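You operate a simulated robot arm through the tools that you are given. There is no shell and no other tool. Be economical: measure what you need, move in short steps, check, and stop when the job is done.

The job below is to be done with a simulated robot arm. You get a single attempt, and the scene is never put back.

Task
Charge the blue, yellow and grey buffer modules to 40 V in the cradle.
Fine: any bay; as many presses of the charge key as the three need together, no more.
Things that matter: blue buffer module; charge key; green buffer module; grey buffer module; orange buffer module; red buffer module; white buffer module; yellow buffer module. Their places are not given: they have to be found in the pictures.

Only the result counts: the job must be done as asked and must still hold three seconds after the hand-in. Knocking over, shifting, dropping, spilling or breaking anything else fails it.

Robot
A 7-joint arm with a two-finger parallel gripper, fixed in place. Base frame: the origin is at the foot of the arm, x ahead of it, y to its left, z up; the work surface is at about z = 0.76. Units: m, degrees, N and s.
With the tool pointing down near the work surface it reaches from about 0.34 to 0.76 m from the base axis. Its first joint turns from -115.0 to 115.0 degrees. Payload 3.91 kg.
The TCP is the grasp point between the finger pads, 0.03 m short of the fingertips. In the tool frame z runs along the fingers and y along their closing line. Largest opening 0.11 m; finger width 0.02, thickness 0.01; the body of the gripper, 0.048 by 0.112 m, starts 0.055 m behind the TCP.
Orientation is that of the tool frame in the base frame, as a unit quaternion [x, y, z, w]. With the fingers straight down and closing along the base's y, the tool's x points along the base's -x, its y along +y and its z along -z.

Tools
- The arm moves only by the tool servo_tool. Its arguments are lists of equal length, an entry for each row: "rotation": the turn, a rotation vector about the tool's x, y, z in units of 8 degrees (1.0 is 8 degrees), a list of three; "dp": the shift along the tool's x, y, z in units of 40 mm (1.0 is 40 mm), a list of three; "fingers": the finger opening in m, from 0 to 0.11. In form: {"rotation": [[wx, wy, wz], ...], "dp": [[dx, dy, dz], ...], "fingers": [fingers, ...]}. A call has 1 to 12 rows; each row shifts and turns the commanded pose from where the row before left it, along the tool's axes as they then stand. A call with a number of a shift or a turn outside -1 to 1 is refused whole. A row lasts 0.2 s, in which the tool goes at most 0.05 m and 8.6 degrees; a call with a longer step from one row to the next is refused whole, and so is a gripper value outside its range. Where a pose cannot be reached the arm comes as near as it can. A force on the tool above 40 N (or 10 N above the force at the start of the call, whichever is more), or a blocked arm, ends the call early, and 0.2 s more pass. The fingers move at their own pace (about 0.108 m/s each) and stop on an object; they squeeze with about 43 N. The grip force told is the motor's: it shows also when the fingers shut on nothing. Time passes only in rows, and 0.2 s behind the last, so rows that do not move let the fingers close. The reply holds the time, the measured pose of the TCP, the force on the tool along the base axes, the opening and the grip force, in the units named above and with some noise, with the torque about the TCP (base axes, N m) and any sound that the robot's microphone picked up, and new pictures: "show" is both (left out), scene, wrist or none.
- Cameras (640 x 400 px; columns grow to the right, rows downward): "scene" is fixed at [0.3991, 0.4986, 1.5112]; the picture's right is [-0.74, -0.67, 0.00], its down [-0.59, 0.66, -0.46] and it looks along [0.31, -0.34, -0.89] (base axes); focal length 270 px, centre (320, 200). "wrist" rides on the gripper at [0.072, 0.017, -0.103] in the tool frame; the picture's right is [-0.23, 0.97, 0.00], its down [-0.76, -0.18, -0.62] and it looks along [-0.61, -0.14, 0.78] (tool axes); focal length 222 px, centre (320, 200).
- slide_trunk(by): slides the trunk up (or, below 0, down) by that many m; the arm rides with it, the base frame stays. It gives what a move gives, with no picture.
- point_at(camera, pixels): there is no depth. For up to 12 entries [column, row, z] of the newest picture of that camera ("zoom" is the newest enlarged one), the place [x, y] in the base frame at which the ray of that pixel passes the height z, good to about 0.002 m. It takes no simulated time.
- zoom(camera, box): a new picture of the part [left, top, right, bottom] of that camera's present view, enlarged. It takes no simulated time.
- close_job(): hands the job in; it is judged then, once.

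Keep the steps short. Do not move on a guess: measure, check each grasp and each placing, and mend mistakes. In all there are 80 turns and 200 pictures (those below and enlarged ones count). Leave the gripper open and the arm clear of the work at the hand-in unless told otherwise, and finish with a single line.

The tools are called after "Request:" as a command line: name --argument value ..., lists and objects as JSON in quotes. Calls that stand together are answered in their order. servo_tool: Moves the arm, as the interface text tells. Its arguments: {"type":"object","properties":{"rotation":{"type":"array"},"dp":{"type":"array"},"fingers":{"type":"array"},"show":{"type":"string","enum":["both","scene","wrist","none"]}},"required":["rotation","dp","fingers"]} The other tools are called the same way: slide_trunk (by) slides the trunk up or down; point_at (camera, pixels) gives the place at which the rays of pixels pass given heights; zoom (camera, box) takes an enlarged picture of a part of a camera's view; close_job () hands the job in.

At the start:

```text
clock: 0.0
ee_pos: [0.6433, 0.1096, 1.1089]
tcp_rot: [0.0, 1.0, 0.0, 0.0]
ft_force: [0.1, 1.0, 0.3]
moment: [-0.05, -0.02, 0.0]
width: 0.1099
grasp_force: 0.0
trunk travel left (down, up): [-0.7, 0.29]
```

scene: 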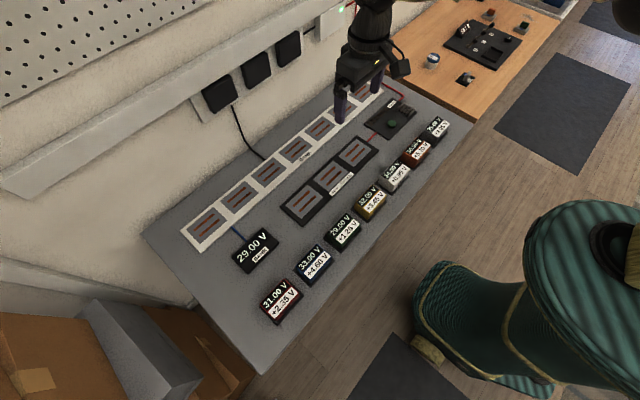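
wrist: 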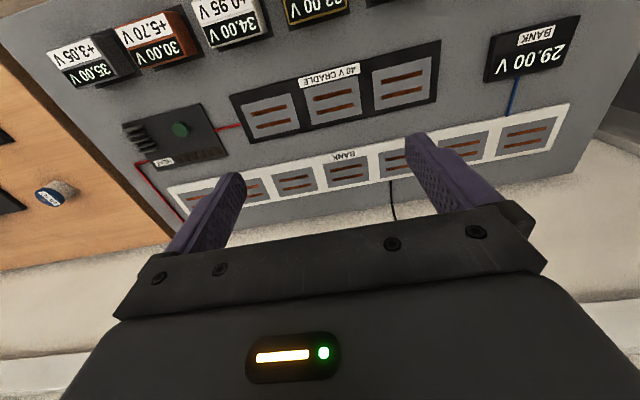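

I see a row of modules with voltage displays, a three-bay cradle, a bank and a box with a green key. I'll enlarge these parts to read the labels.

Request:
zoom --camera "scene" --box '[230, 190, 390, 330]'

Request:
zoom --camera "scene" --box '[340, 80, 460, 200]'

Request:
zoom --camera "wrist" --box '[30, 0, 350, 200]'

Request:
zoom --camera "scene" --box '[180, 60, 420, 250]'

```text
2.86 times, centred on (310, 260) of scene
```

zoom: 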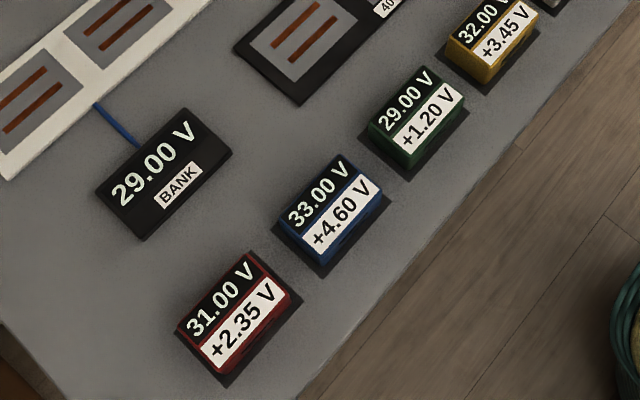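

```text
3.33 times, centred on (400, 140) of scene
```

zoom: 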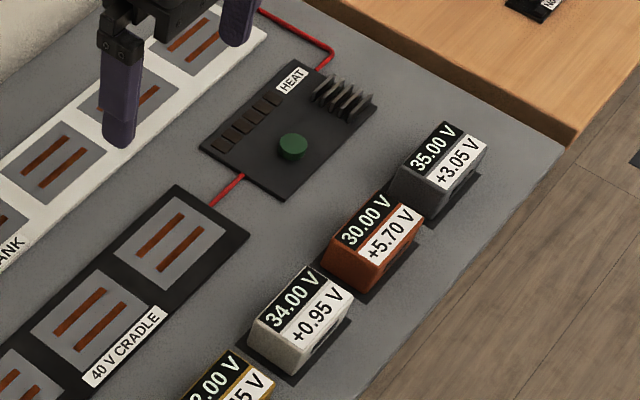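

```text
2.00 times, centred on (190, 100) of wrist
```

zoom: 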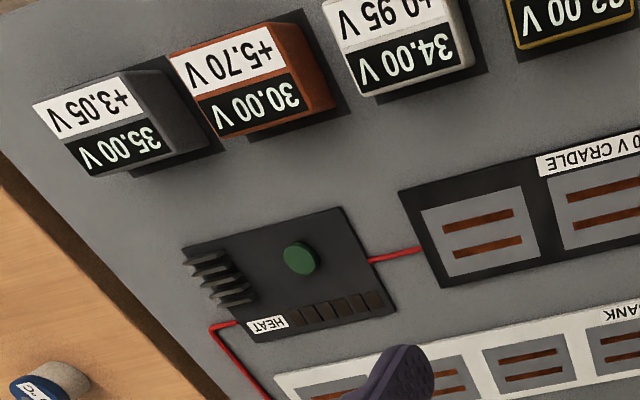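

```text
2.11 times, centred on (300, 155) of scene
```

zoom: 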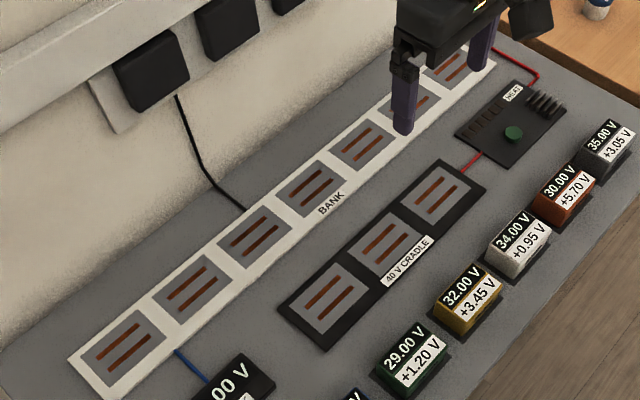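

I read: blue 33.00 (+4.60), yellow 32.00 (+3.45), grey 35.00 (+3.05), with the green charge key on the HEAT box. Next I'll measure the places of the modules, the bays and the key.

Request:
zoom --camera "scene" --box '[270, 130, 390, 230]'

Request:
point_at --camera "scene" --pixels '[[303, 203, 0.76], [331, 177, 0.76], [355, 152, 0.76], [392, 124, 0.78], [312, 263, 0.8], [372, 203, 0.8], [435, 128, 0.8], [312, 263, 0.82], [372, 203, 0.82], [435, 128, 0.82], [278, 301, 0.8]]'

Request:
point_at --camera "wrist" --pixels '[[272, 117, 0.76], [336, 100, 0.76], [403, 82, 0.76], [180, 129, 0.78], [75, 60, 0.8], [75, 60, 0.82], [232, 20, 0.8], [232, 20, 0.82]]'

```text
4.00 times, centred on (330, 180) of scene
```

zoom: 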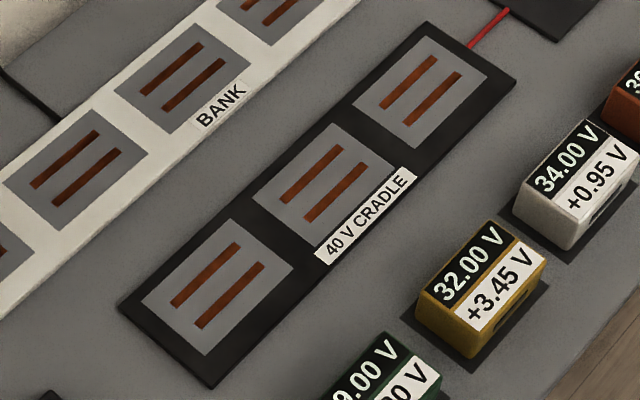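

```text
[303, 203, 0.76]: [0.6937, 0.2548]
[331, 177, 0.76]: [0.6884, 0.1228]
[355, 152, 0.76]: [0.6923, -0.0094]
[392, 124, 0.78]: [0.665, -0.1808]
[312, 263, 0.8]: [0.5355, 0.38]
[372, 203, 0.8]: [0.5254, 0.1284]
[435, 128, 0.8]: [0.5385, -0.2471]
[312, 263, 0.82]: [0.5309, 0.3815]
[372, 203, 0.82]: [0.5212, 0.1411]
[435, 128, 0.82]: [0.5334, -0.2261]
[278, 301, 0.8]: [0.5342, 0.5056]
```

```text
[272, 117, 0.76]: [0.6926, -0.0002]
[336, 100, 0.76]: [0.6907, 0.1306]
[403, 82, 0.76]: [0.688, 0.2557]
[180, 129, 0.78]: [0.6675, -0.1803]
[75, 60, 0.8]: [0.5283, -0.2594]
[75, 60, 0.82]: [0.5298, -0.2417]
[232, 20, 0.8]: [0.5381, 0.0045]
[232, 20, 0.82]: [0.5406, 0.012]
```

The layout lies along the base axes, with a spacing of about 0.125 m. I'll enlarge the three modules to get their sizes and heights.

Request:
zoom --camera "scene" --box '[345, 175, 395, 225]'

Request:
zoom --camera "scene" --box '[285, 235, 345, 295]'

Request:
zoom --camera "scene" --box '[410, 105, 460, 155]'

```text
8.00 times, centred on (370, 200) of scene
```

zoom: 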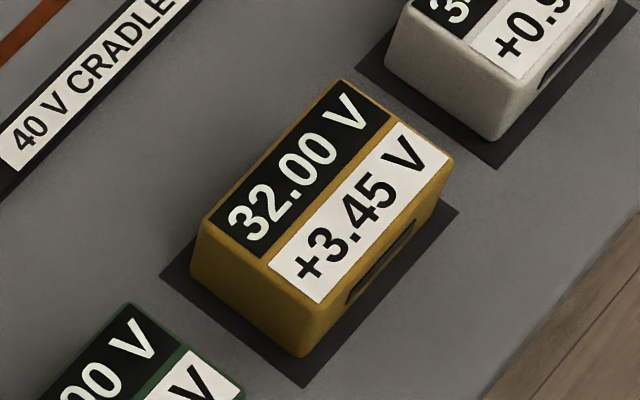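

```text
6.67 times, centred on (315, 265) of scene
```

zoom: 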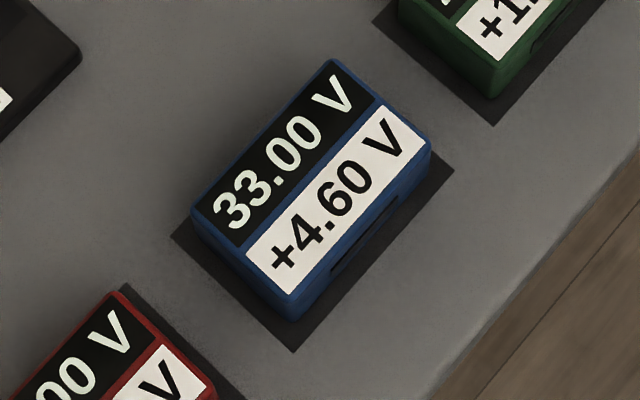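

```text
8.00 times, centred on (435, 130) of scene
```

zoom: 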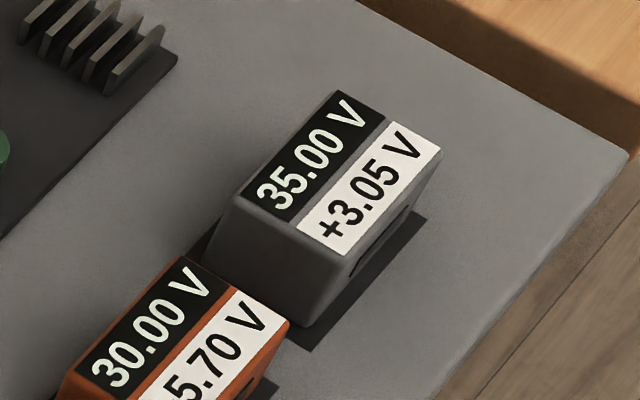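

I'll compute the module corners at candidate heights.

Request:
point_at --camera "scene" --pixels '[[373.1, 185, 0.81], [386.5, 194.75, 0.81], [369.75, 212.9, 0.81], [355.6, 202.75, 0.81], [367.5, 219.4, 0.762], [369.75, 212.9, 0.79], [369.75, 212.9, 0.8], [369.75, 212.9, 0.82], [368.1, 223.4, 0.76], [387.5, 201.5, 0.76]]'

Request:
point_at --camera "scene" --pixels '[[317, 244, 0.81], [331.5, 256.5, 0.81], [310.7, 279.3, 0.81], [295.8, 267.3, 0.81], [437.5, 116.5, 0.81], [450, 124.2, 0.81], [436.2, 136.8, 0.81], [425.3, 129.5, 0.81]]'

```text
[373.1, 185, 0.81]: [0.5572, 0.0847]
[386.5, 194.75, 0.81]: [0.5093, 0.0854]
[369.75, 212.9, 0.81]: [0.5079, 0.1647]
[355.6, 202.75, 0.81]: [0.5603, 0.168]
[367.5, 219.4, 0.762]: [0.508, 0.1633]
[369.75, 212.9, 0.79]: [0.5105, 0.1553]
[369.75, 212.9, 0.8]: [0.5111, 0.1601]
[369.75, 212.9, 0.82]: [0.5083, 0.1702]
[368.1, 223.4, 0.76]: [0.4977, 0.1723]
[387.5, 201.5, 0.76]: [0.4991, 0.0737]
```

```text
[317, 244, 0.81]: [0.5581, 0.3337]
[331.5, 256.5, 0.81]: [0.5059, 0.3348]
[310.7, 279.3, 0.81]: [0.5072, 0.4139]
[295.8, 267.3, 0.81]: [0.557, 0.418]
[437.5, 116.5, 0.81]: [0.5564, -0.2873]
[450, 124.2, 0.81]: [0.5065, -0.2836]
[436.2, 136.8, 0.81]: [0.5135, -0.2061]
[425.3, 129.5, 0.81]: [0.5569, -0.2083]
```

Modules are about 0.082 m (y) by 0.05 m (x) and 0.05 m tall, with centres near x=0.533: yellow y=0.125, blue 0.375, grey -0.248. I'll start with yellow, stopping above it at z≈0.90 for a look.

Request:
servo_tool --rotation '[[0, 0, 0], [0, 0, 0], [0, 0, 0], [0, 0, 0], [0, 0, 0], [0, 0, 0], [0, 0, 0], [0, 0, 0]]' --dp '[[0.92, 0.13, 0], [0.92, 0.13, 0], [0.92, 0.13, 0], [0, 0, 1], [0, 0, 1], [0, 0, 1], [0, 0, 1], [0, 0, 1]]' --fingers '[0.11, 0.11, 0.11, 0.11, 0.11, 0.11, 0.11, 0.11]'

```text
clock: 1.8
ee_pos: [0.5341, 0.1246, 0.9089]
tcp_rot: [0.001, 1.0, 0.0, 0.0]
ft_force: [-0.1, -0.3, -0.8]
moment: [-0.03, 0.01, 0.04]
width: 0.11
grasp_force: 0.0
trunk travel left (down, up): [-0.7, 0.29]
```

scene: 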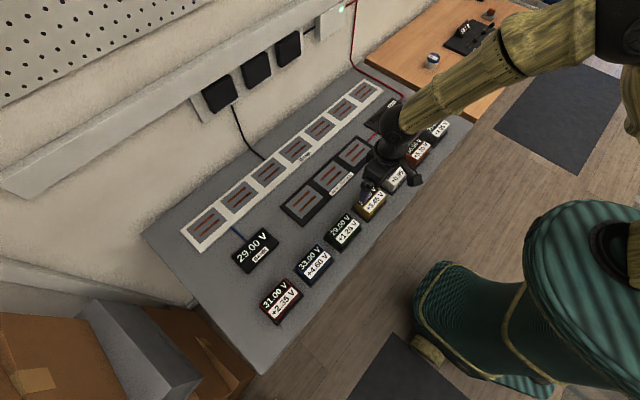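
wrist: 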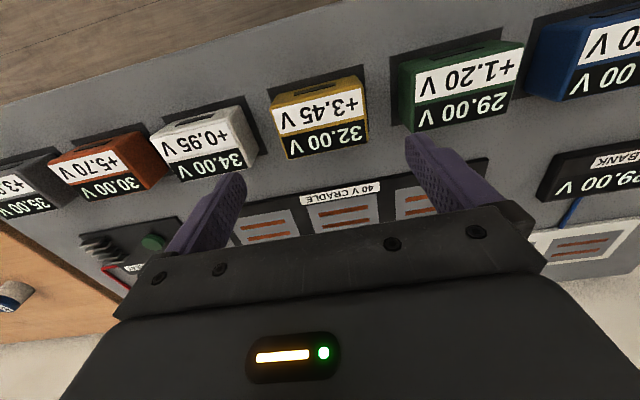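

The gripper is above yellow, which appears at about (321,115) in the wrist picture. I'll verify its top corners from the wrist view.

Request:
zoom --camera "wrist" --box '[260, 60, 380, 170]'

Request:
point_at --camera "wrist" --pixels '[[274, 112, 0.81], [362, 92, 0.81], [368, 147, 0.81], [287, 158, 0.81], [265, 223, 0.762], [342, 213, 0.762], [414, 200, 0.762]]'

```text
3.64 times, centred on (320, 115) of wrist
```

zoom: 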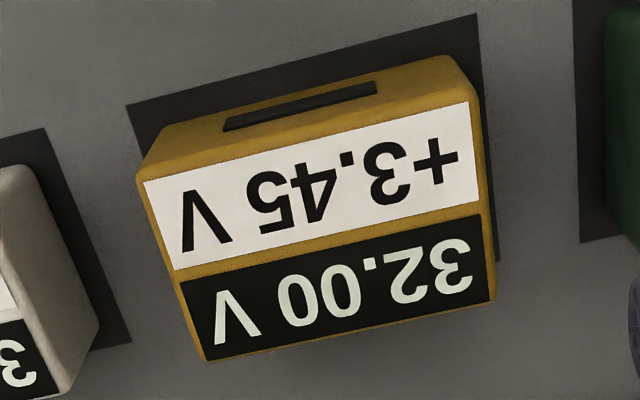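

```text
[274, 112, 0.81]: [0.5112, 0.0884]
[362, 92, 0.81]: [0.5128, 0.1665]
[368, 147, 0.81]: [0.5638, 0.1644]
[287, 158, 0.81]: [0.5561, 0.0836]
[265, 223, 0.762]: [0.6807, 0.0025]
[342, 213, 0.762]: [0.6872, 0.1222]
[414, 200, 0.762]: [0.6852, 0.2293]
```

Yellow's centre is confirmed at (0.535,0.125). I'll go straight down to z≈0.797 and close.

Request:
servo_tool --rotation '[[0, 0, 0], [0, 0, 0], [0, 0, 0], [0, 0, 0], [0, 0, 0], [0, 0, 0], [0, 0, 0]]' --dp '[[0, 0, 0.9], [0, 0, 0.9], [0, 0, 0.6], [0, 0, 0.4], [0, 0, 0], [0, 0, 0], [0, 0, 0]]' --fingers '[0.11, 0.11, 0.11, 0.11, 0.06, 0.06, 0.06]'

```text
clock: 3.4
ee_pos: [0.5311, 0.1248, 0.7957]
tcp_rot: [0.0, 1.0, 0.0, 0.0]
ft_force: [0.3, 1.1, 0.2]
moment: [0.01, 0.0, 0.01]
width: 0.0857
grasp_force: 43.0
trunk travel left (down, up): [-0.7, 0.29]
```

scene: 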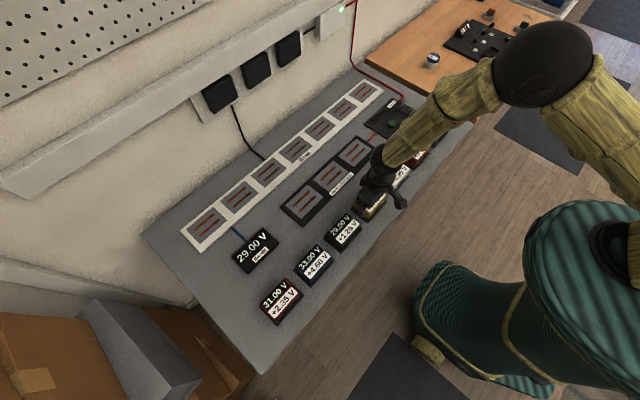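
wrist: 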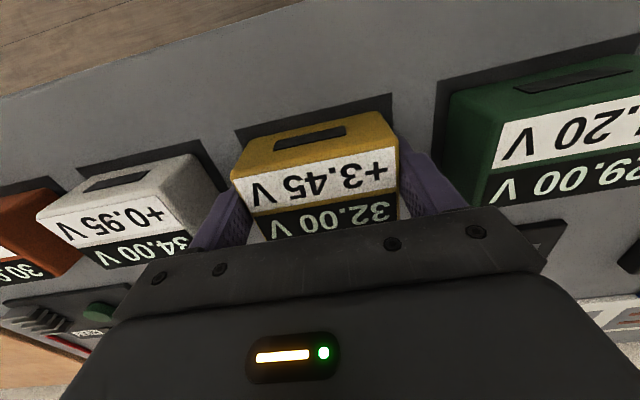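

Yellow is gripped (width 0.086, 43 N). I'll lift it and re-measure the bay centres meanwhile.

Request:
servo_tool --rotation '[[0, 0, 0], [0, 0, 0], [0, 0, 0], [0, 0, 0]]' --dp '[[0, 0, -0.5], [0, 0, -1], [0, 0, -1], [0, 0, -0.5]]' --fingers '[0.06, 0.06, 0.06, 0.06]'

Request:
point_at --camera "scene" --pixels '[[331, 175.5, 0.77], [304.5, 201.3, 0.77], [354.75, 153, 0.77], [285.25, 204.25, 0.77], [307.5, 184.5, 0.77], [323.75, 196.75, 0.77], [301.25, 219, 0.77], [338, 156.25, 0.77], [356.25, 139.25, 0.77], [372, 150, 0.77], [352.5, 167, 0.77]]'

```text
clock: 4.4
ee_pos: [0.5319, 0.1253, 0.9172]
tcp_rot: [0.001, 1.0, -0.001, -0.001]
ft_force: [-0.1, 0.0, -1.4]
moment: [-0.01, 0.04, 0.02]
width: 0.0858
grasp_force: 43.2
trunk travel left (down, up): [-0.7, 0.29]
```

scene: 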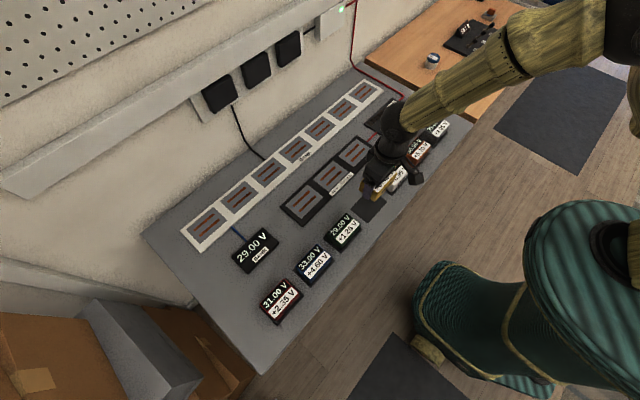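
wrist: 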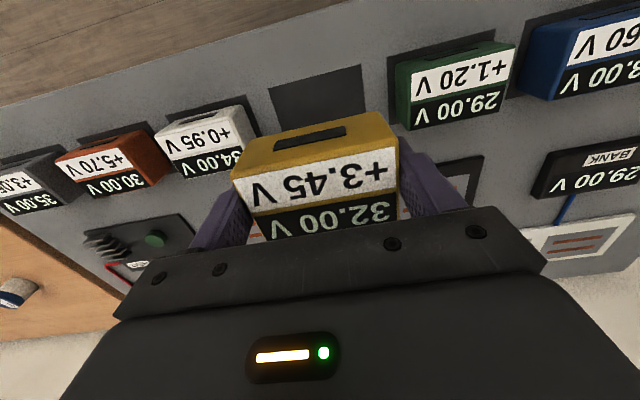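

```text
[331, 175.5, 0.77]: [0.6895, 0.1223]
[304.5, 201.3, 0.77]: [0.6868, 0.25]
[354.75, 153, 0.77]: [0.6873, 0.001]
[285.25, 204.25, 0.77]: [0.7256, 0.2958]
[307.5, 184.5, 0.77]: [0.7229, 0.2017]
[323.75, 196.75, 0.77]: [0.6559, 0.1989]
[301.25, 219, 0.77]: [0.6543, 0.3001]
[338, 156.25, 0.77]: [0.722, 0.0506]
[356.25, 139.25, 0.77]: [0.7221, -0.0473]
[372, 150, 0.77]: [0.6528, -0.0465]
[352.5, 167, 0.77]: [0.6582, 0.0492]
```

Bays are centred at x≈0.688, y≈0.25, 0.125 and 0.0, each about 0.098 by 0.069 m. I'll carry yellow over the middle bay and lower it partway.

Request:
servo_tool --rotation '[[0, 0, 0], [0, 0, 0], [0, 0, 0], [0, 0, 0], [0, 0, 0], [0, 0, 0], [0, 0, 0]]' --dp '[[-0.98, 0, 0], [-0.98, 0, 0], [-0.98, 0, 0], [-0.96, 0, 0], [0, 0, 0.9], [0, 0, 0.9], [0, 0, 0.6]]' --fingers '[0.06, 0.06, 0.06, 0.06, 0.06, 0.06, 0.06]'

```text
clock: 6.0
ee_pos: [0.6897, 0.126, 0.8199]
tcp_rot: [0.001, 1.0, 0.0, 0.0]
ft_force: [0.1, 0.8, -2.8]
moment: [0.01, -0.01, -0.01]
width: 0.0857
grasp_force: 42.9
trunk travel left (down, up): [-0.7, 0.29]
```

scene: 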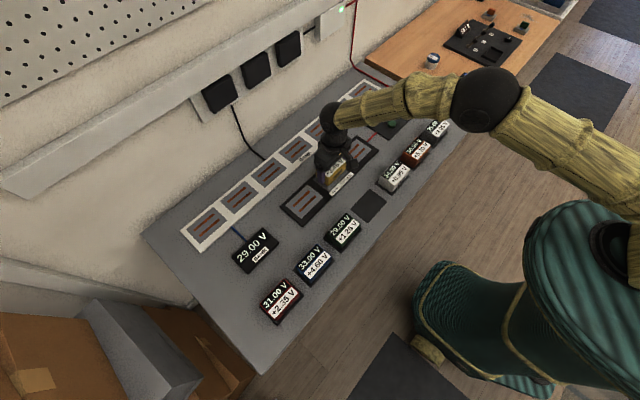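
wrist: 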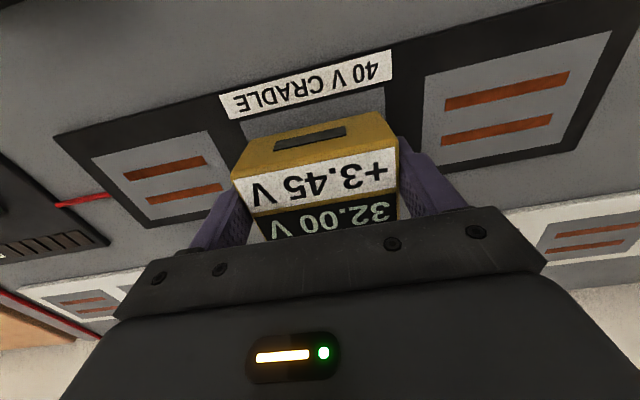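

The module is well placed over the middle bay. Lowering in 3–4 mm steps while watching the force.

Request:
servo_tool --rotation '[[0, 0, 0], [0, 0, 0], [0, 0, 0], [0, 0, 0]]' --dp '[[0, 0, 0.1], [0, 0, 0.1], [0, 0, 0.1], [0, 0, 0.08]]' --fingers '[0.06, 0.06, 0.06, 0.06]' --show "none"

```text
clock: 7.0
ee_pos: [0.6886, 0.1261, 0.8051]
tcp_rot: [0.0, 1.0, 0.001, 0.001]
ft_force: [-1.0, -0.6, -2.7]
moment: [0.05, 0.02, -0.03]
width: 0.0855
grasp_force: 42.6
trunk travel left (down, up): [-0.7, 0.29]
```

No contact yet; going on in 2 mm steps.

Request:
servo_tool --rotation '[[0, 0, 0], [0, 0, 0], [0, 0, 0]]' --dp '[[0, 0, 0.05], [0, 0, 0.05], [0, 0, 0.05]]' --fingers '[0.06, 0.06, 0.06]' --show "wrist"

```text
clock: 7.8
ee_pos: [0.6889, 0.1254, 0.8049]
tcp_rot: [0.0, 1.0, 0.0, 0.004]
ft_force: [-1.8, 0.5, 28.9]
moment: [-0.51, 0.84, -0.01]
width: 0.0855
grasp_force: 43.3
trunk travel left (down, up): [-0.7, 0.29]
```

wrist: 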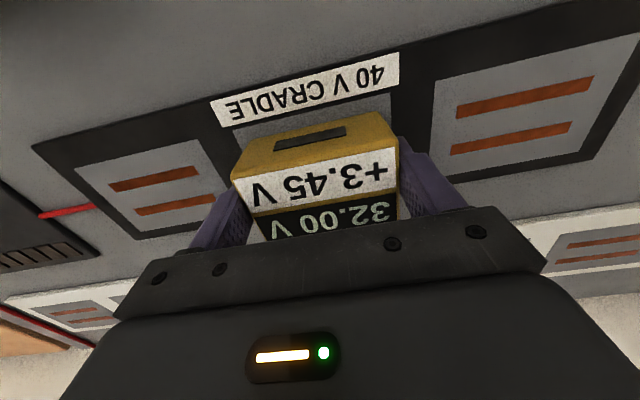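

It touches at z≈0.805 (29 N). I'll ease the push, open the fingers and rise.

Request:
servo_tool --rotation '[[0, 0, 0], [0, 0, 0], [0, 0, 0], [0, 0, 0], [0, 0, 0], [0, 0, 0], [0, 0, 0]]' --dp '[[0, 0, -0.13], [0, 0, 0], [0, 0, 0], [0, 0, 0], [0, 0, -0.5], [0, 0, -1], [0, 0, -1]]' --fingers '[0.06, 0.11, 0.11, 0.11, 0.11, 0.11, 0.11]'

```text
clock: 9.4
ee_pos: [0.6879, 0.1257, 0.9062]
tcp_rot: [0.0, 1.0, 0.0, 0.0]
ft_force: [0.4, -0.2, 0.0]
moment: [-0.03, -0.01, 0.02]
width: 0.1103
grasp_force: 0.0
trunk travel left (down, up): [-0.7, 0.29]
```

scene: 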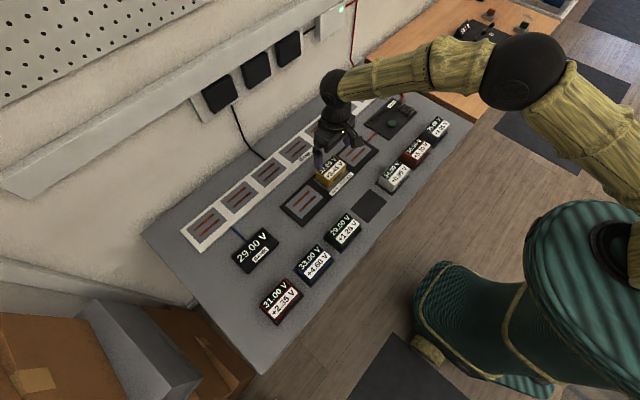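
wrist: 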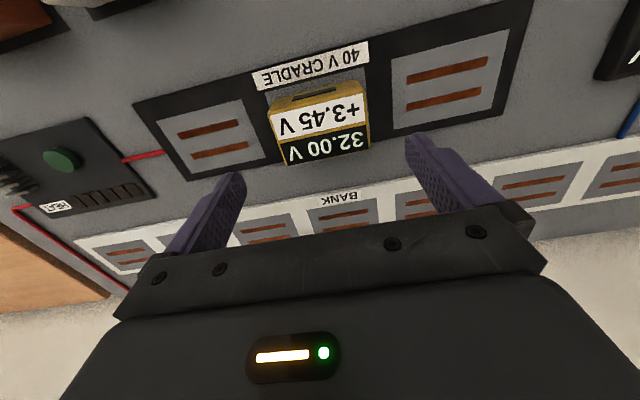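

Yellow stands upright in the middle bay. Next I'll move above blue at (0.533, 0.375).

Request:
servo_tool --rotation '[[0, 0, 0], [0, 0, 0], [0, 0, 0], [0, 0, 0], [0, 0, 0], [0, 0, 0], [0, 0, 0]]' --dp '[[0.554, 0.89, 0], [0.554, 0.89, 0], [0.554, 0.89, 0], [0.554, 0.89, 0], [0.554, 0.89, 0], [0.554, 0.89, 0], [0.554, 0.89, 0]]' --fingers '[0.11, 0.11, 0.11, 0.11, 0.11, 0.11, 0.11]' --show "wrist"

```text
clock: 11.0
ee_pos: [0.5323, 0.3743, 0.9047]
tcp_rot: [-0.001, 1.0, 0.0, 0.001]
ft_force: [-0.6, 0.1, 0.2]
moment: [-0.02, 0.01, -0.01]
width: 0.11
grasp_force: 0.1
trunk travel left (down, up): [-0.7, 0.29]
```

wrist: 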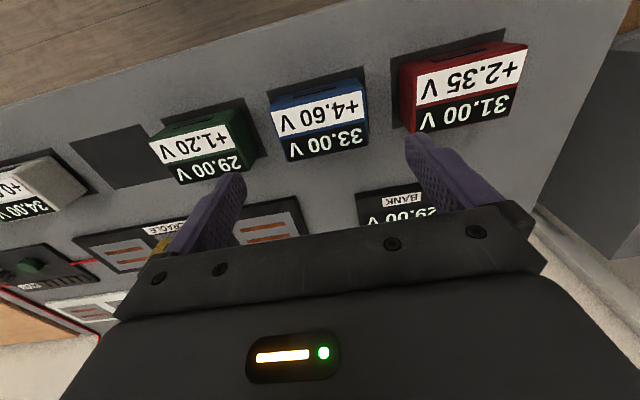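

Blue sits at the same place in the picture as yellow did. Going down, closing and lifting.

Request:
servo_tool --rotation '[[0, 0, 0], [0, 0, 0], [0, 0, 0], [0, 0, 0], [0, 0, 0], [0, 0, 0], [0, 0, 0], [0, 0, 0], [0, 0, 0], [0, 0, 0], [0, 0, 0]]' --dp '[[0, 0, 0.9], [0, 0, 0.9], [0, 0, 0.6], [0, 0, 0.33], [0, 0, 0], [0, 0, 0], [0, 0, 0], [0, 0, -0.5], [0, 0, -1], [0, 0, -1], [0, 0, -0.5]]' --fingers '[0.11, 0.11, 0.11, 0.11, 0.06, 0.06, 0.06, 0.06, 0.06, 0.06, 0.06]'

```text
clock: 13.4
ee_pos: [0.5334, 0.3746, 0.9161]
tcp_rot: [0.0, 1.0, 0.0, 0.0]
ft_force: [0.5, 0.3, -2.1]
moment: [0.02, -0.03, 0.01]
width: 0.0854
grasp_force: 43.1
trunk travel left (down, up): [-0.7, 0.29]
```

scene: 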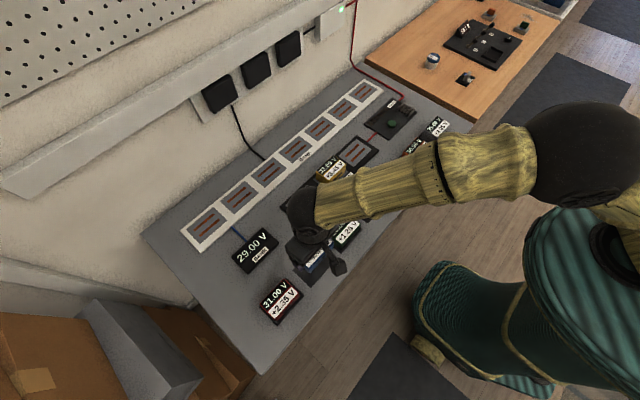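
wrist: 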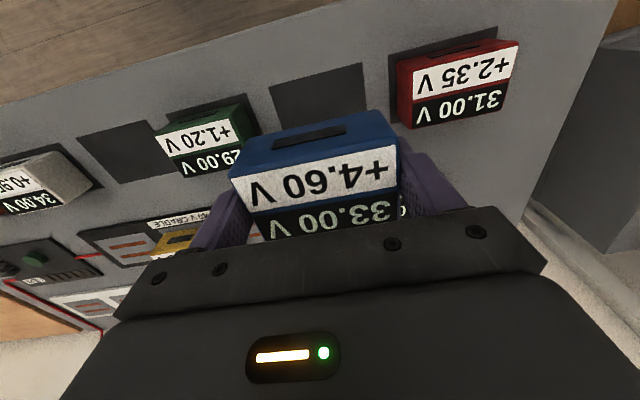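

Blue is held. Carrying it to the left bay at (0.689, 0.250).

Request:
servo_tool --rotation '[[0, 0, 0], [0, 0, 0], [0, 0, 0], [0, 0, 0], [0, 0, 0], [0, 0, 0], [0, 0, 0], [0, 0, 0]]' --dp '[[-0.778, -0.623, 0], [-0.778, -0.623, 0], [-0.778, -0.623, 0], [-0.778, -0.623, 0], [-0.778, -0.623, 0], [0, 0, 0.9], [0, 0, 0.9], [0, 0, 0.6]]' --fingers '[0.06, 0.06, 0.06, 0.06, 0.06, 0.06, 0.06, 0.06]'

```text
clock: 15.2
ee_pos: [0.689, 0.2501, 0.8196]
tcp_rot: [0.0, 1.0, 0.0, 0.0]
ft_force: [0.2, -1.3, -3.0]
moment: [0.01, 0.0, 0.0]
width: 0.0858
grasp_force: 43.7
trunk travel left (down, up): [-0.7, 0.29]
```

scene: 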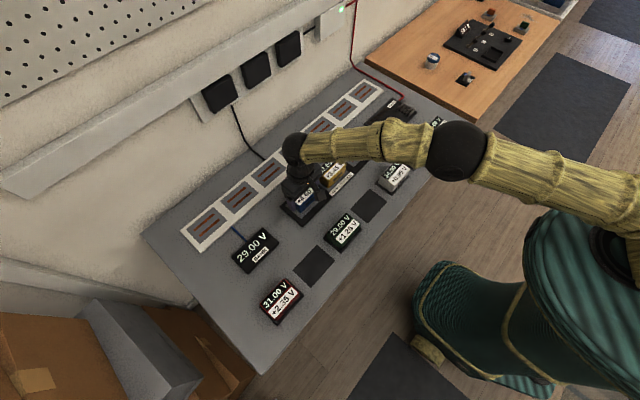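
wrist: 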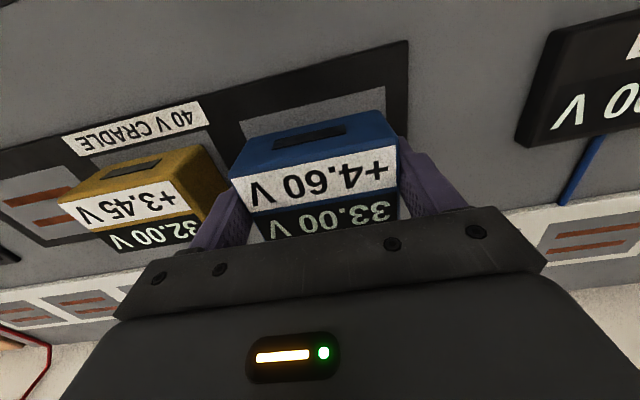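

Blue is inside its bay. Lowering to contact (≈0.804), then opening and rising.

Request:
servo_tool --rotation '[[0, 0, 0], [0, 0, 0], [0, 0, 0], [0, 0, 0], [0, 0, 0]]' --dp '[[0, 0, 0.1], [0, 0, 0.1], [0, 0, 0.1], [0, 0, 0.08], [0, 0, 0.05]]' --fingers '[0.06, 0.06, 0.06, 0.06, 0.06]' --show "none"

```text
clock: 16.4
ee_pos: [0.6889, 0.2508, 0.8042]
tcp_rot: [0.0, 1.0, -0.001, 0.001]
ft_force: [0.6, -0.8, 2.8]
moment: [-0.07, 0.11, 0.08]
width: 0.0857
grasp_force: 43.2
trunk travel left (down, up): [-0.7, 0.29]
```

The load has shifted to the bay (force went from -3 to +2.8 N). Opening and rising.

Request:
servo_tool --rotation '[[0, 0, 0], [0, 0, 0], [0, 0, 0], [0, 0, 0], [0, 0, 0], [0, 0, 0]]' --dp '[[0, 0, 0], [0, 0, 0], [0, 0, 0], [0, 0, -0.5], [0, 0, -1], [0, 0, -1]]' --fingers '[0.11, 0.11, 0.11, 0.11, 0.11, 0.11]'

```text
clock: 17.8
ee_pos: [0.6878, 0.2486, 0.903]
tcp_rot: [0.0, 1.0, 0.0, -0.001]
ft_force: [-0.5, -0.2, 0.2]
moment: [0.03, -0.01, 0.0]
width: 0.1101
grasp_force: 0.0
trunk travel left (down, up): [-0.7, 0.29]
```

scene: 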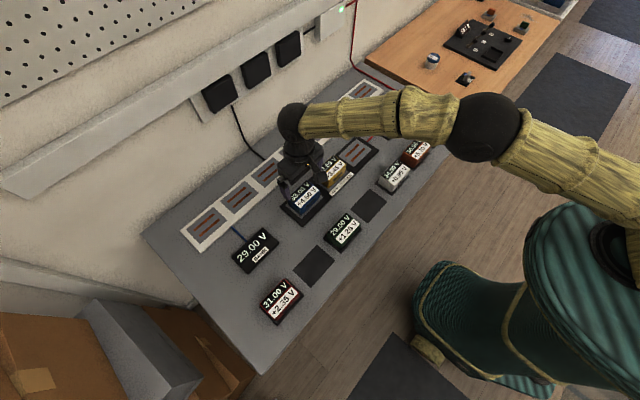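
wrist: 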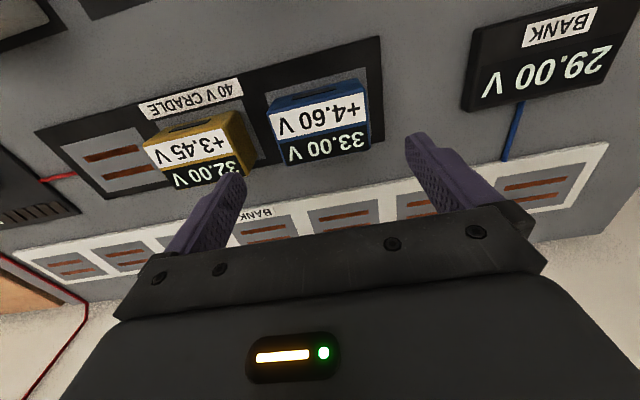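

Blue is seated. Now moving across to above grey at (0.533, -0.249), keeping the height.

Request:
servo_tool --rotation '[[0, 0, 0], [0, 0, 0], [0, 0, 0], [0, 0, 0], [0, 0, 0], [0, 0, 0], [0, 0, 0], [0, 0, 0], [0, 0, 0], [0, 0, 0], [0, 0, 0], [0, 0, 0]]' --dp '[[0.323, -1, 0], [0.323, -1, 0], [0.323, -1, 0], [0.323, -1, 0], [0.323, -1, 0], [0.323, -1, 0], [0.323, -1, 0], [0.323, -1, 0], [0.323, -1, 0], [0.323, -1, 0], [0.323, -1, 0], [0.323, -1, 0]]' --fingers '[0.11, 0.11, 0.11, 0.11, 0.11, 0.11, 0.11, 0.11, 0.11, 0.11, 0.11, 0.11]' --show "none"

Request:
servo_tool --rotation '[[0, 0, 0]]' --dp '[[0, -0.46, 0]]' --fingers '[0.11]' --show "wrist"

```text
clock: 20.4
ee_pos: [0.5322, -0.232, 0.903]
tcp_rot: [0.0, 1.0, 0.001, 0.0]
ft_force: [-0.4, -0.4, 1.4]
moment: [0.02, 0.01, -0.03]
width: 0.1099
grasp_force: 0.1
trunk travel left (down, up): [-0.7, 0.29]
```

```text
clock: 20.8
ee_pos: [0.5346, -0.2504, 0.9027]
tcp_rot: [-0.001, 1.0, 0.0, 0.0]
ft_force: [-0.4, 0.0, -0.5]
moment: [0.01, -0.02, 0.03]
width: 0.1103
grasp_force: 0.0
trunk travel left (down, up): [-0.7, 0.29]
```

wrist: 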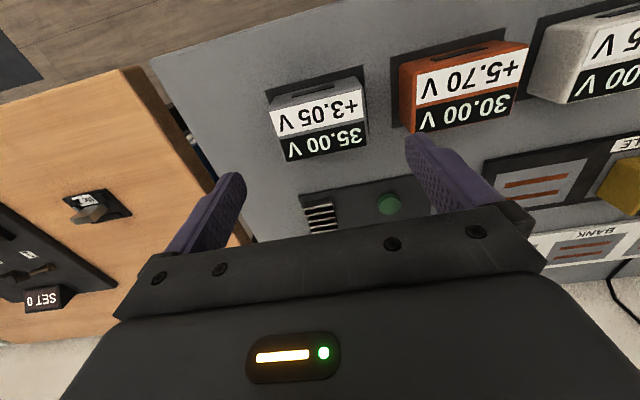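

Grey is in the expected place in the picture. Going down 0.107 m, gripping and lifting.

Request:
servo_tool --rotation '[[0, 0, 0], [0, 0, 0], [0, 0, 0], [0, 0, 0], [0, 0, 0], [0, 0, 0], [0, 0, 0], [0, 0, 0], [0, 0, 0], [0, 0, 0], [0, 0, 0]]' --dp '[[0, 0, 0.9], [0, 0, 0.9], [0, 0, 0.6], [0, 0, 0.27], [0, 0, 0], [0, 0, 0], [0, 0, 0], [0, 0, -0.5], [0, 0, -1], [0, 0, -1], [0, 0, -0.5]]' --fingers '[0.11, 0.11, 0.11, 0.11, 0.06, 0.06, 0.06, 0.06, 0.06, 0.06, 0.06]' --show "wrist"

```text
clock: 23.2
ee_pos: [0.5318, -0.2471, 0.9148]
tcp_rot: [0.0, 1.0, 0.0, -0.001]
ft_force: [0.3, -0.4, -1.9]
moment: [-0.02, 0.01, 0.0]
width: 0.0857
grasp_force: 43.3
trunk travel left (down, up): [-0.7, 0.29]
```

wrist: 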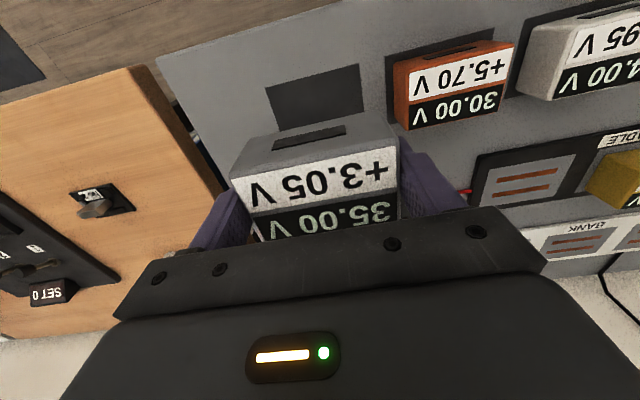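

Grey is held. Carrying it to the right bay at (0.689, 0.000).

Request:
servo_tool --rotation '[[0, 0, 0], [0, 0, 0], [0, 0, 0], [0, 0, 0], [0, 0, 0], [0, 0, 0], [0, 0, 0], [0, 0, 0], [0, 0, 0], [0, 0, 0]]' --dp '[[-0.557, 0.887, 0], [-0.557, 0.887, 0], [-0.557, 0.887, 0], [-0.557, 0.887, 0], [-0.557, 0.887, 0], [-0.557, 0.887, 0], [-0.557, 0.887, 0], [0, 0, 0.9], [0, 0, 0.9], [0, 0, 0.57]]' --fingers '[0.06, 0.06, 0.06, 0.06, 0.06, 0.06, 0.06, 0.06, 0.06, 0.06]' --show "wrist"

```text
clock: 25.4
ee_pos: [0.6904, 0.0007, 0.8203]
tcp_rot: [0.0, 1.0, -0.001, -0.001]
ft_force: [-0.4, -0.7, -1.5]
moment: [-0.03, 0.04, 0.0]
width: 0.0854
grasp_force: 42.6
trunk travel left (down, up): [-0.7, 0.29]
```

wrist: 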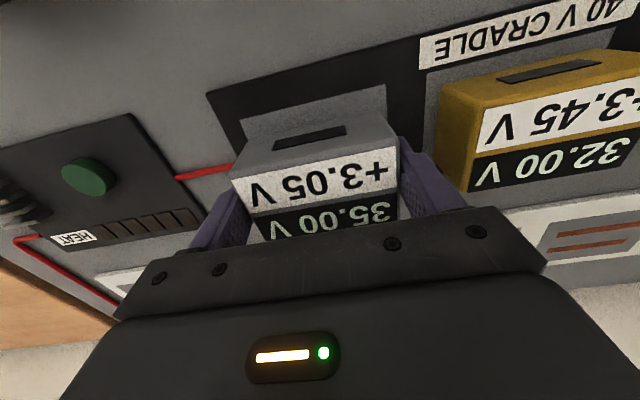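

Grey is over its bay. Lowering to contact.

Request:
servo_tool --rotation '[[0, 0, 0], [0, 0, 0], [0, 0, 0], [0, 0, 0], [0, 0, 0]]' --dp '[[0, 0, 0.1], [0, 0, 0.1], [0, 0, 0.1], [0, 0, 0.08], [0, 0, 0.05]]' --fingers '[0.06, 0.06, 0.06, 0.06, 0.06]' --show "none"

```text
clock: 26.6
ee_pos: [0.6898, -0.001, 0.8036]
tcp_rot: [0.0, 1.0, 0.0, 0.0]
ft_force: [-0.2, 0.3, -0.8]
moment: [-0.06, -0.01, -0.04]
width: 0.0854
grasp_force: 43.2
trunk travel left (down, up): [-0.7, 0.29]
```

A little more to be sure of contact.

Request:
servo_tool --rotation '[[0, 0, 0]]' --dp '[[0, 0, 0.04]]' --fingers '[0.06]' --show "none"

```text
clock: 27.0
ee_pos: [0.6895, -0.0006, 0.8042]
tcp_rot: [-0.001, 1.0, 0.0, 0.001]
ft_force: [-1.3, -0.3, 6.9]
moment: [-0.09, 0.26, -0.02]
width: 0.0855
grasp_force: 42.6
trunk travel left (down, up): [-0.7, 0.29]
```

Contact (6.9 N). Opening and rising, higher this time for a clear look.

Request:
servo_tool --rotation '[[0, 0, 0], [0, 0, 0], [0, 0, 0], [0, 0, 0], [0, 0, 0], [0, 0, 0], [0, 0, 0]]' --dp '[[0, 0, 0], [0, 0, 0], [0, 0, 0], [0, 0, -0.5], [0, 0, -1], [0, 0, -1], [0, 0, -1]]' --fingers '[0.11, 0.11, 0.11, 0.11, 0.11, 0.11, 0.11]'

```text
clock: 28.6
ee_pos: [0.6886, 0.0008, 0.944]
tcp_rot: [0.001, 1.0, -0.001, 0.001]
ft_force: [-0.2, -0.6, 0.6]
moment: [0.02, -0.01, -0.02]
width: 0.1101
grasp_force: 0.1
trunk travel left (down, up): [-0.7, 0.29]
```

scene: 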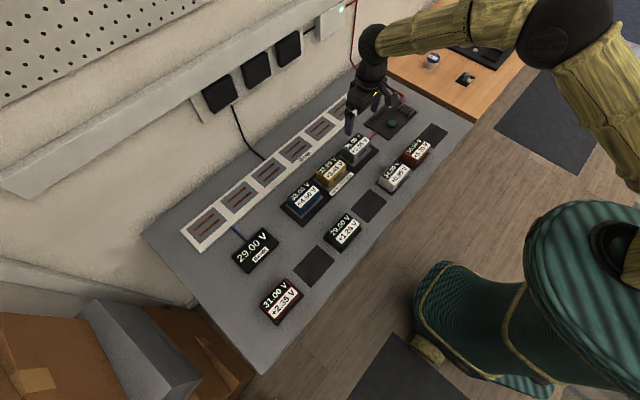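
wrist: 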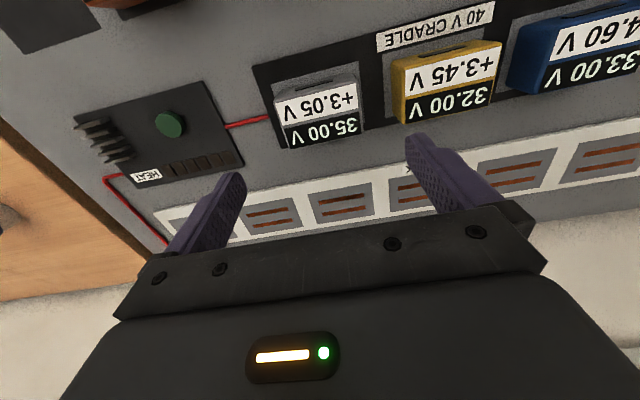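

All three are seated. Now I'll locate the key exactly from both cameras.

Request:
zoom --camera "wrist" --box '[110, 80, 250, 190]'

Request:
zoom --camera "scene" --box '[360, 95, 430, 140]'

Request:
point_at --camera "wrist" --pixels '[[169, 125, 0.77], [169, 125, 0.78], [169, 125, 0.79], [169, 125, 0.8]]'

Request:
point_at --camera "scene" --pixels '[[392, 124, 0.77], [392, 124, 0.78], [392, 124, 0.79], [392, 124, 0.8]]'

```text
3.64 times, centred on (180, 135) of wrist
```

zoom: 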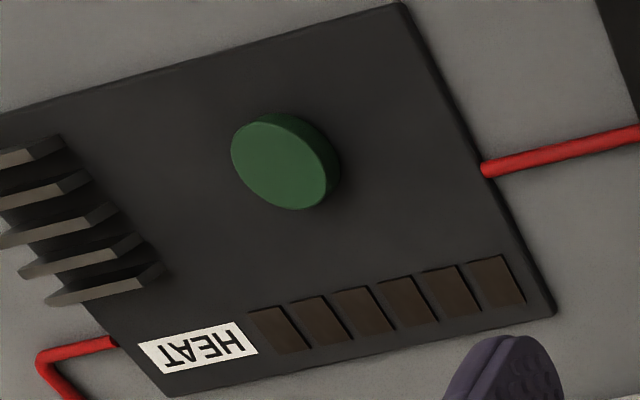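

```text
8.89 times, centred on (395, 118) of scene
```

zoom: 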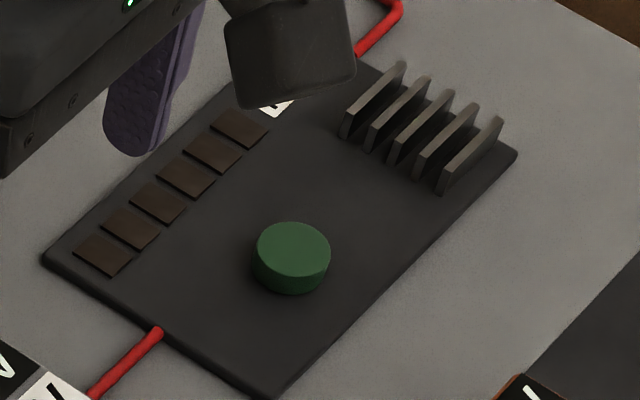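

```text
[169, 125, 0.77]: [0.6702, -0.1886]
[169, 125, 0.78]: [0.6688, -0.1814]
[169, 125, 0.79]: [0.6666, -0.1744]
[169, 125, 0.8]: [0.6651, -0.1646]
```

```text
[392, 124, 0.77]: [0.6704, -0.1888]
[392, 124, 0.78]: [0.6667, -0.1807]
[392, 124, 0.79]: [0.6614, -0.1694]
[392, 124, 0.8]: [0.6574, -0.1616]
```

The key's top centre is at about (0.667, -0.182), z≈0.78. I'll close the fingers and move above it, with the tips near 0.80.

Request:
servo_tool --rotation '[[0, 0, 0], [0, 0, 0], [0, 0, 0], [0, 0, 0], [0, 0, 0], [0, 0, 0], [0, 0, 0], [0, 0, 0]]' --dp '[[0.108, -0.914, 0], [0.108, -0.914, 0], [0.108, -0.914, 0], [0.108, -0.914, 0], [0.108, -0.914, 0], [0, 0, 1], [0, 0, 1], [0, 0, 0.8]]' --fingers '[0, 0, 0, 0, 0, 0, 0, 0]'

```text
clock: 30.4
ee_pos: [0.6682, -0.1835, 0.8286]
tcp_rot: [0.0, 1.0, -0.001, 0.0]
ft_force: [0.2, 0.7, 0.3]
moment: [-0.02, -0.04, -0.03]
width: 0.0
grasp_force: 37.8
trunk travel left (down, up): [-0.7, 0.29]
```

scene: 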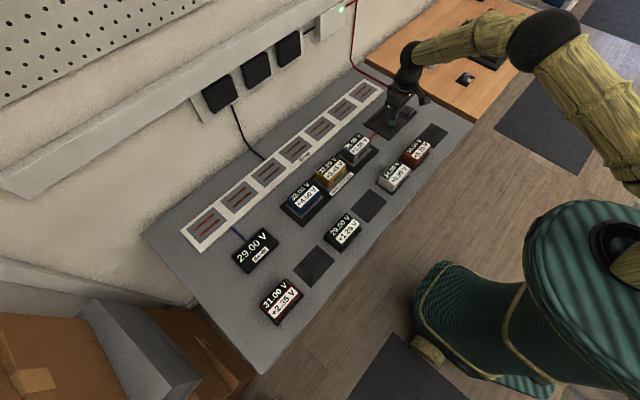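
wrist: 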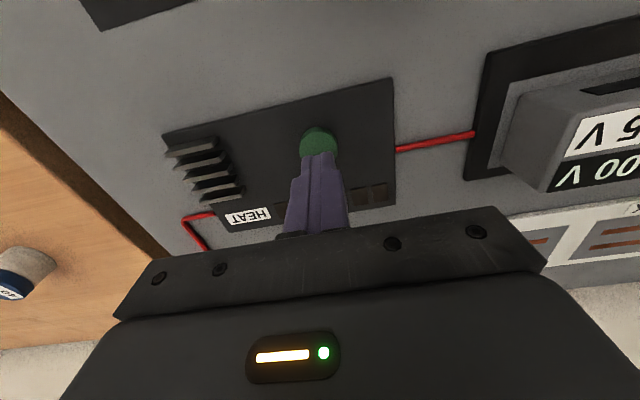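

The fingertips are over the key. Lowering in small steps to find it.

Request:
servo_tool --rotation '[[0, 0, 0], [0, 0, 0], [0, 0, 0]]' --dp '[[0, 0, 0.12], [0, 0, 0.12], [0, 0, 0.1]]' --fingers '[0, 0, 0]' --show "scene"

```text
clock: 31.2
ee_pos: [0.6676, -0.1832, 0.8168]
tcp_rot: [0.0, 1.0, 0.0, 0.0]
ft_force: [-0.8, 0.7, 0.0]
moment: [-0.03, 0.01, 0.02]
width: 0.0001
grasp_force: 38.0
trunk travel left (down, up): [-0.7, 0.29]
```

scene: 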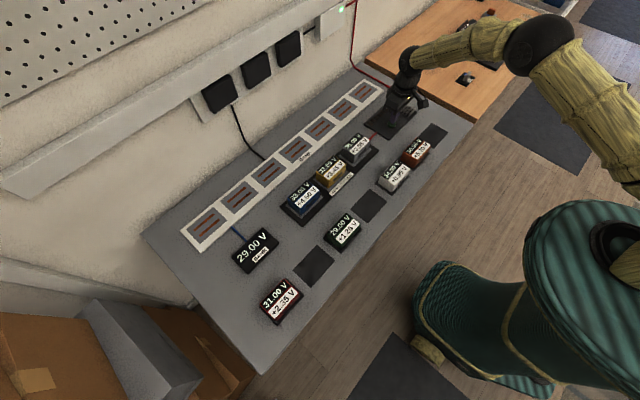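

Request:
servo_tool --rotation '[[0, 0, 0], [0, 0, 0]]' --dp '[[0, 0, 0.08], [0, 0, 0.06]]' --fingers '[0, 0]' --show "scene"

```text
clock: 31.8
ee_pos: [0.6688, -0.1839, 0.8102]
tcp_rot: [0.0, 1.0, 0.0, 0.0]
ft_force: [-0.9, 0.1, 1.1]
moment: [0.02, -0.01, 0.01]
width: 0.0
grasp_force: 37.6
trunk travel left (down, up): [-0.7, 0.29]
```

scene: 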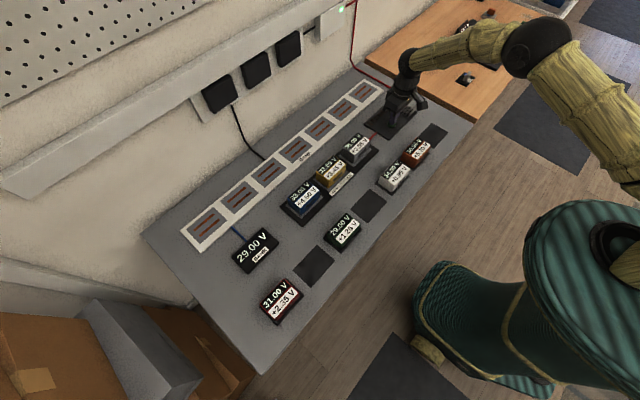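

No contact force beyond noise yet; continuing with 2 mm steps.

Request:
servo_tool --rotation '[[0, 0, 0], [0, 0, 0]]' --dp '[[0, 0, 0.05], [0, 0, 0.04]]' --fingers '[0, 0]' --show "scene"

```text
clock: 32.4
ee_pos: [0.6684, -0.1827, 0.8064]
tcp_rot: [0.0, 1.0, 0.0, -0.001]
ft_force: [-1.4, 0.5, 0.4]
moment: [-0.04, 0.01, 0.03]
width: 0.0
grasp_force: 37.7
trunk travel left (down, up): [-0.7, 0.29]
```

scene: 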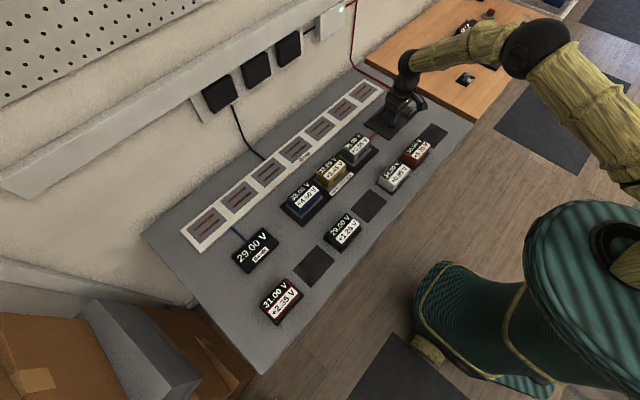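

Request:
servo_tool --rotation '[[0, 0, 0], [0, 0, 0]]' --dp '[[0, 0, 0.05], [0, 0, 0.03]]' --fingers '[0, 0]' --show "both"

```text
clock: 33.0
ee_pos: [0.6676, -0.1839, 0.8036]
tcp_rot: [-0.001, 1.0, -0.001, 0.0]
ft_force: [0.3, 0.8, 2.0]
moment: [0.05, -0.01, 0.03]
width: 0.0
grasp_force: 37.8
trunk travel left (down, up): [-0.7, 0.29]
heard: click
```

scene: 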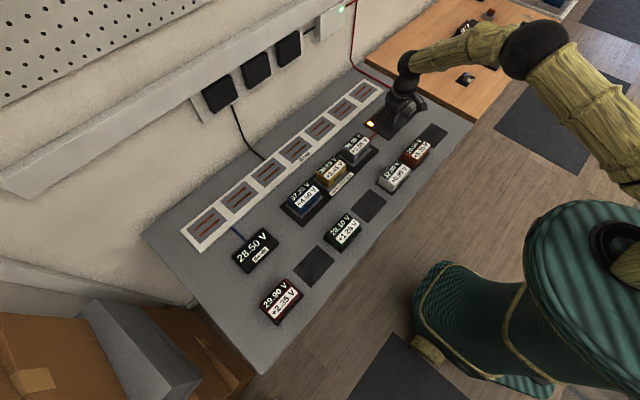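
wrist: 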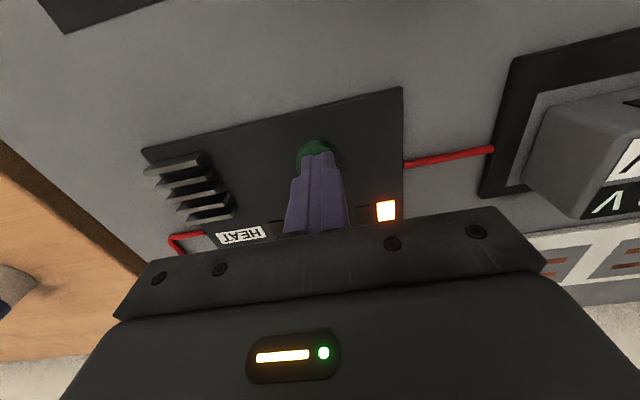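

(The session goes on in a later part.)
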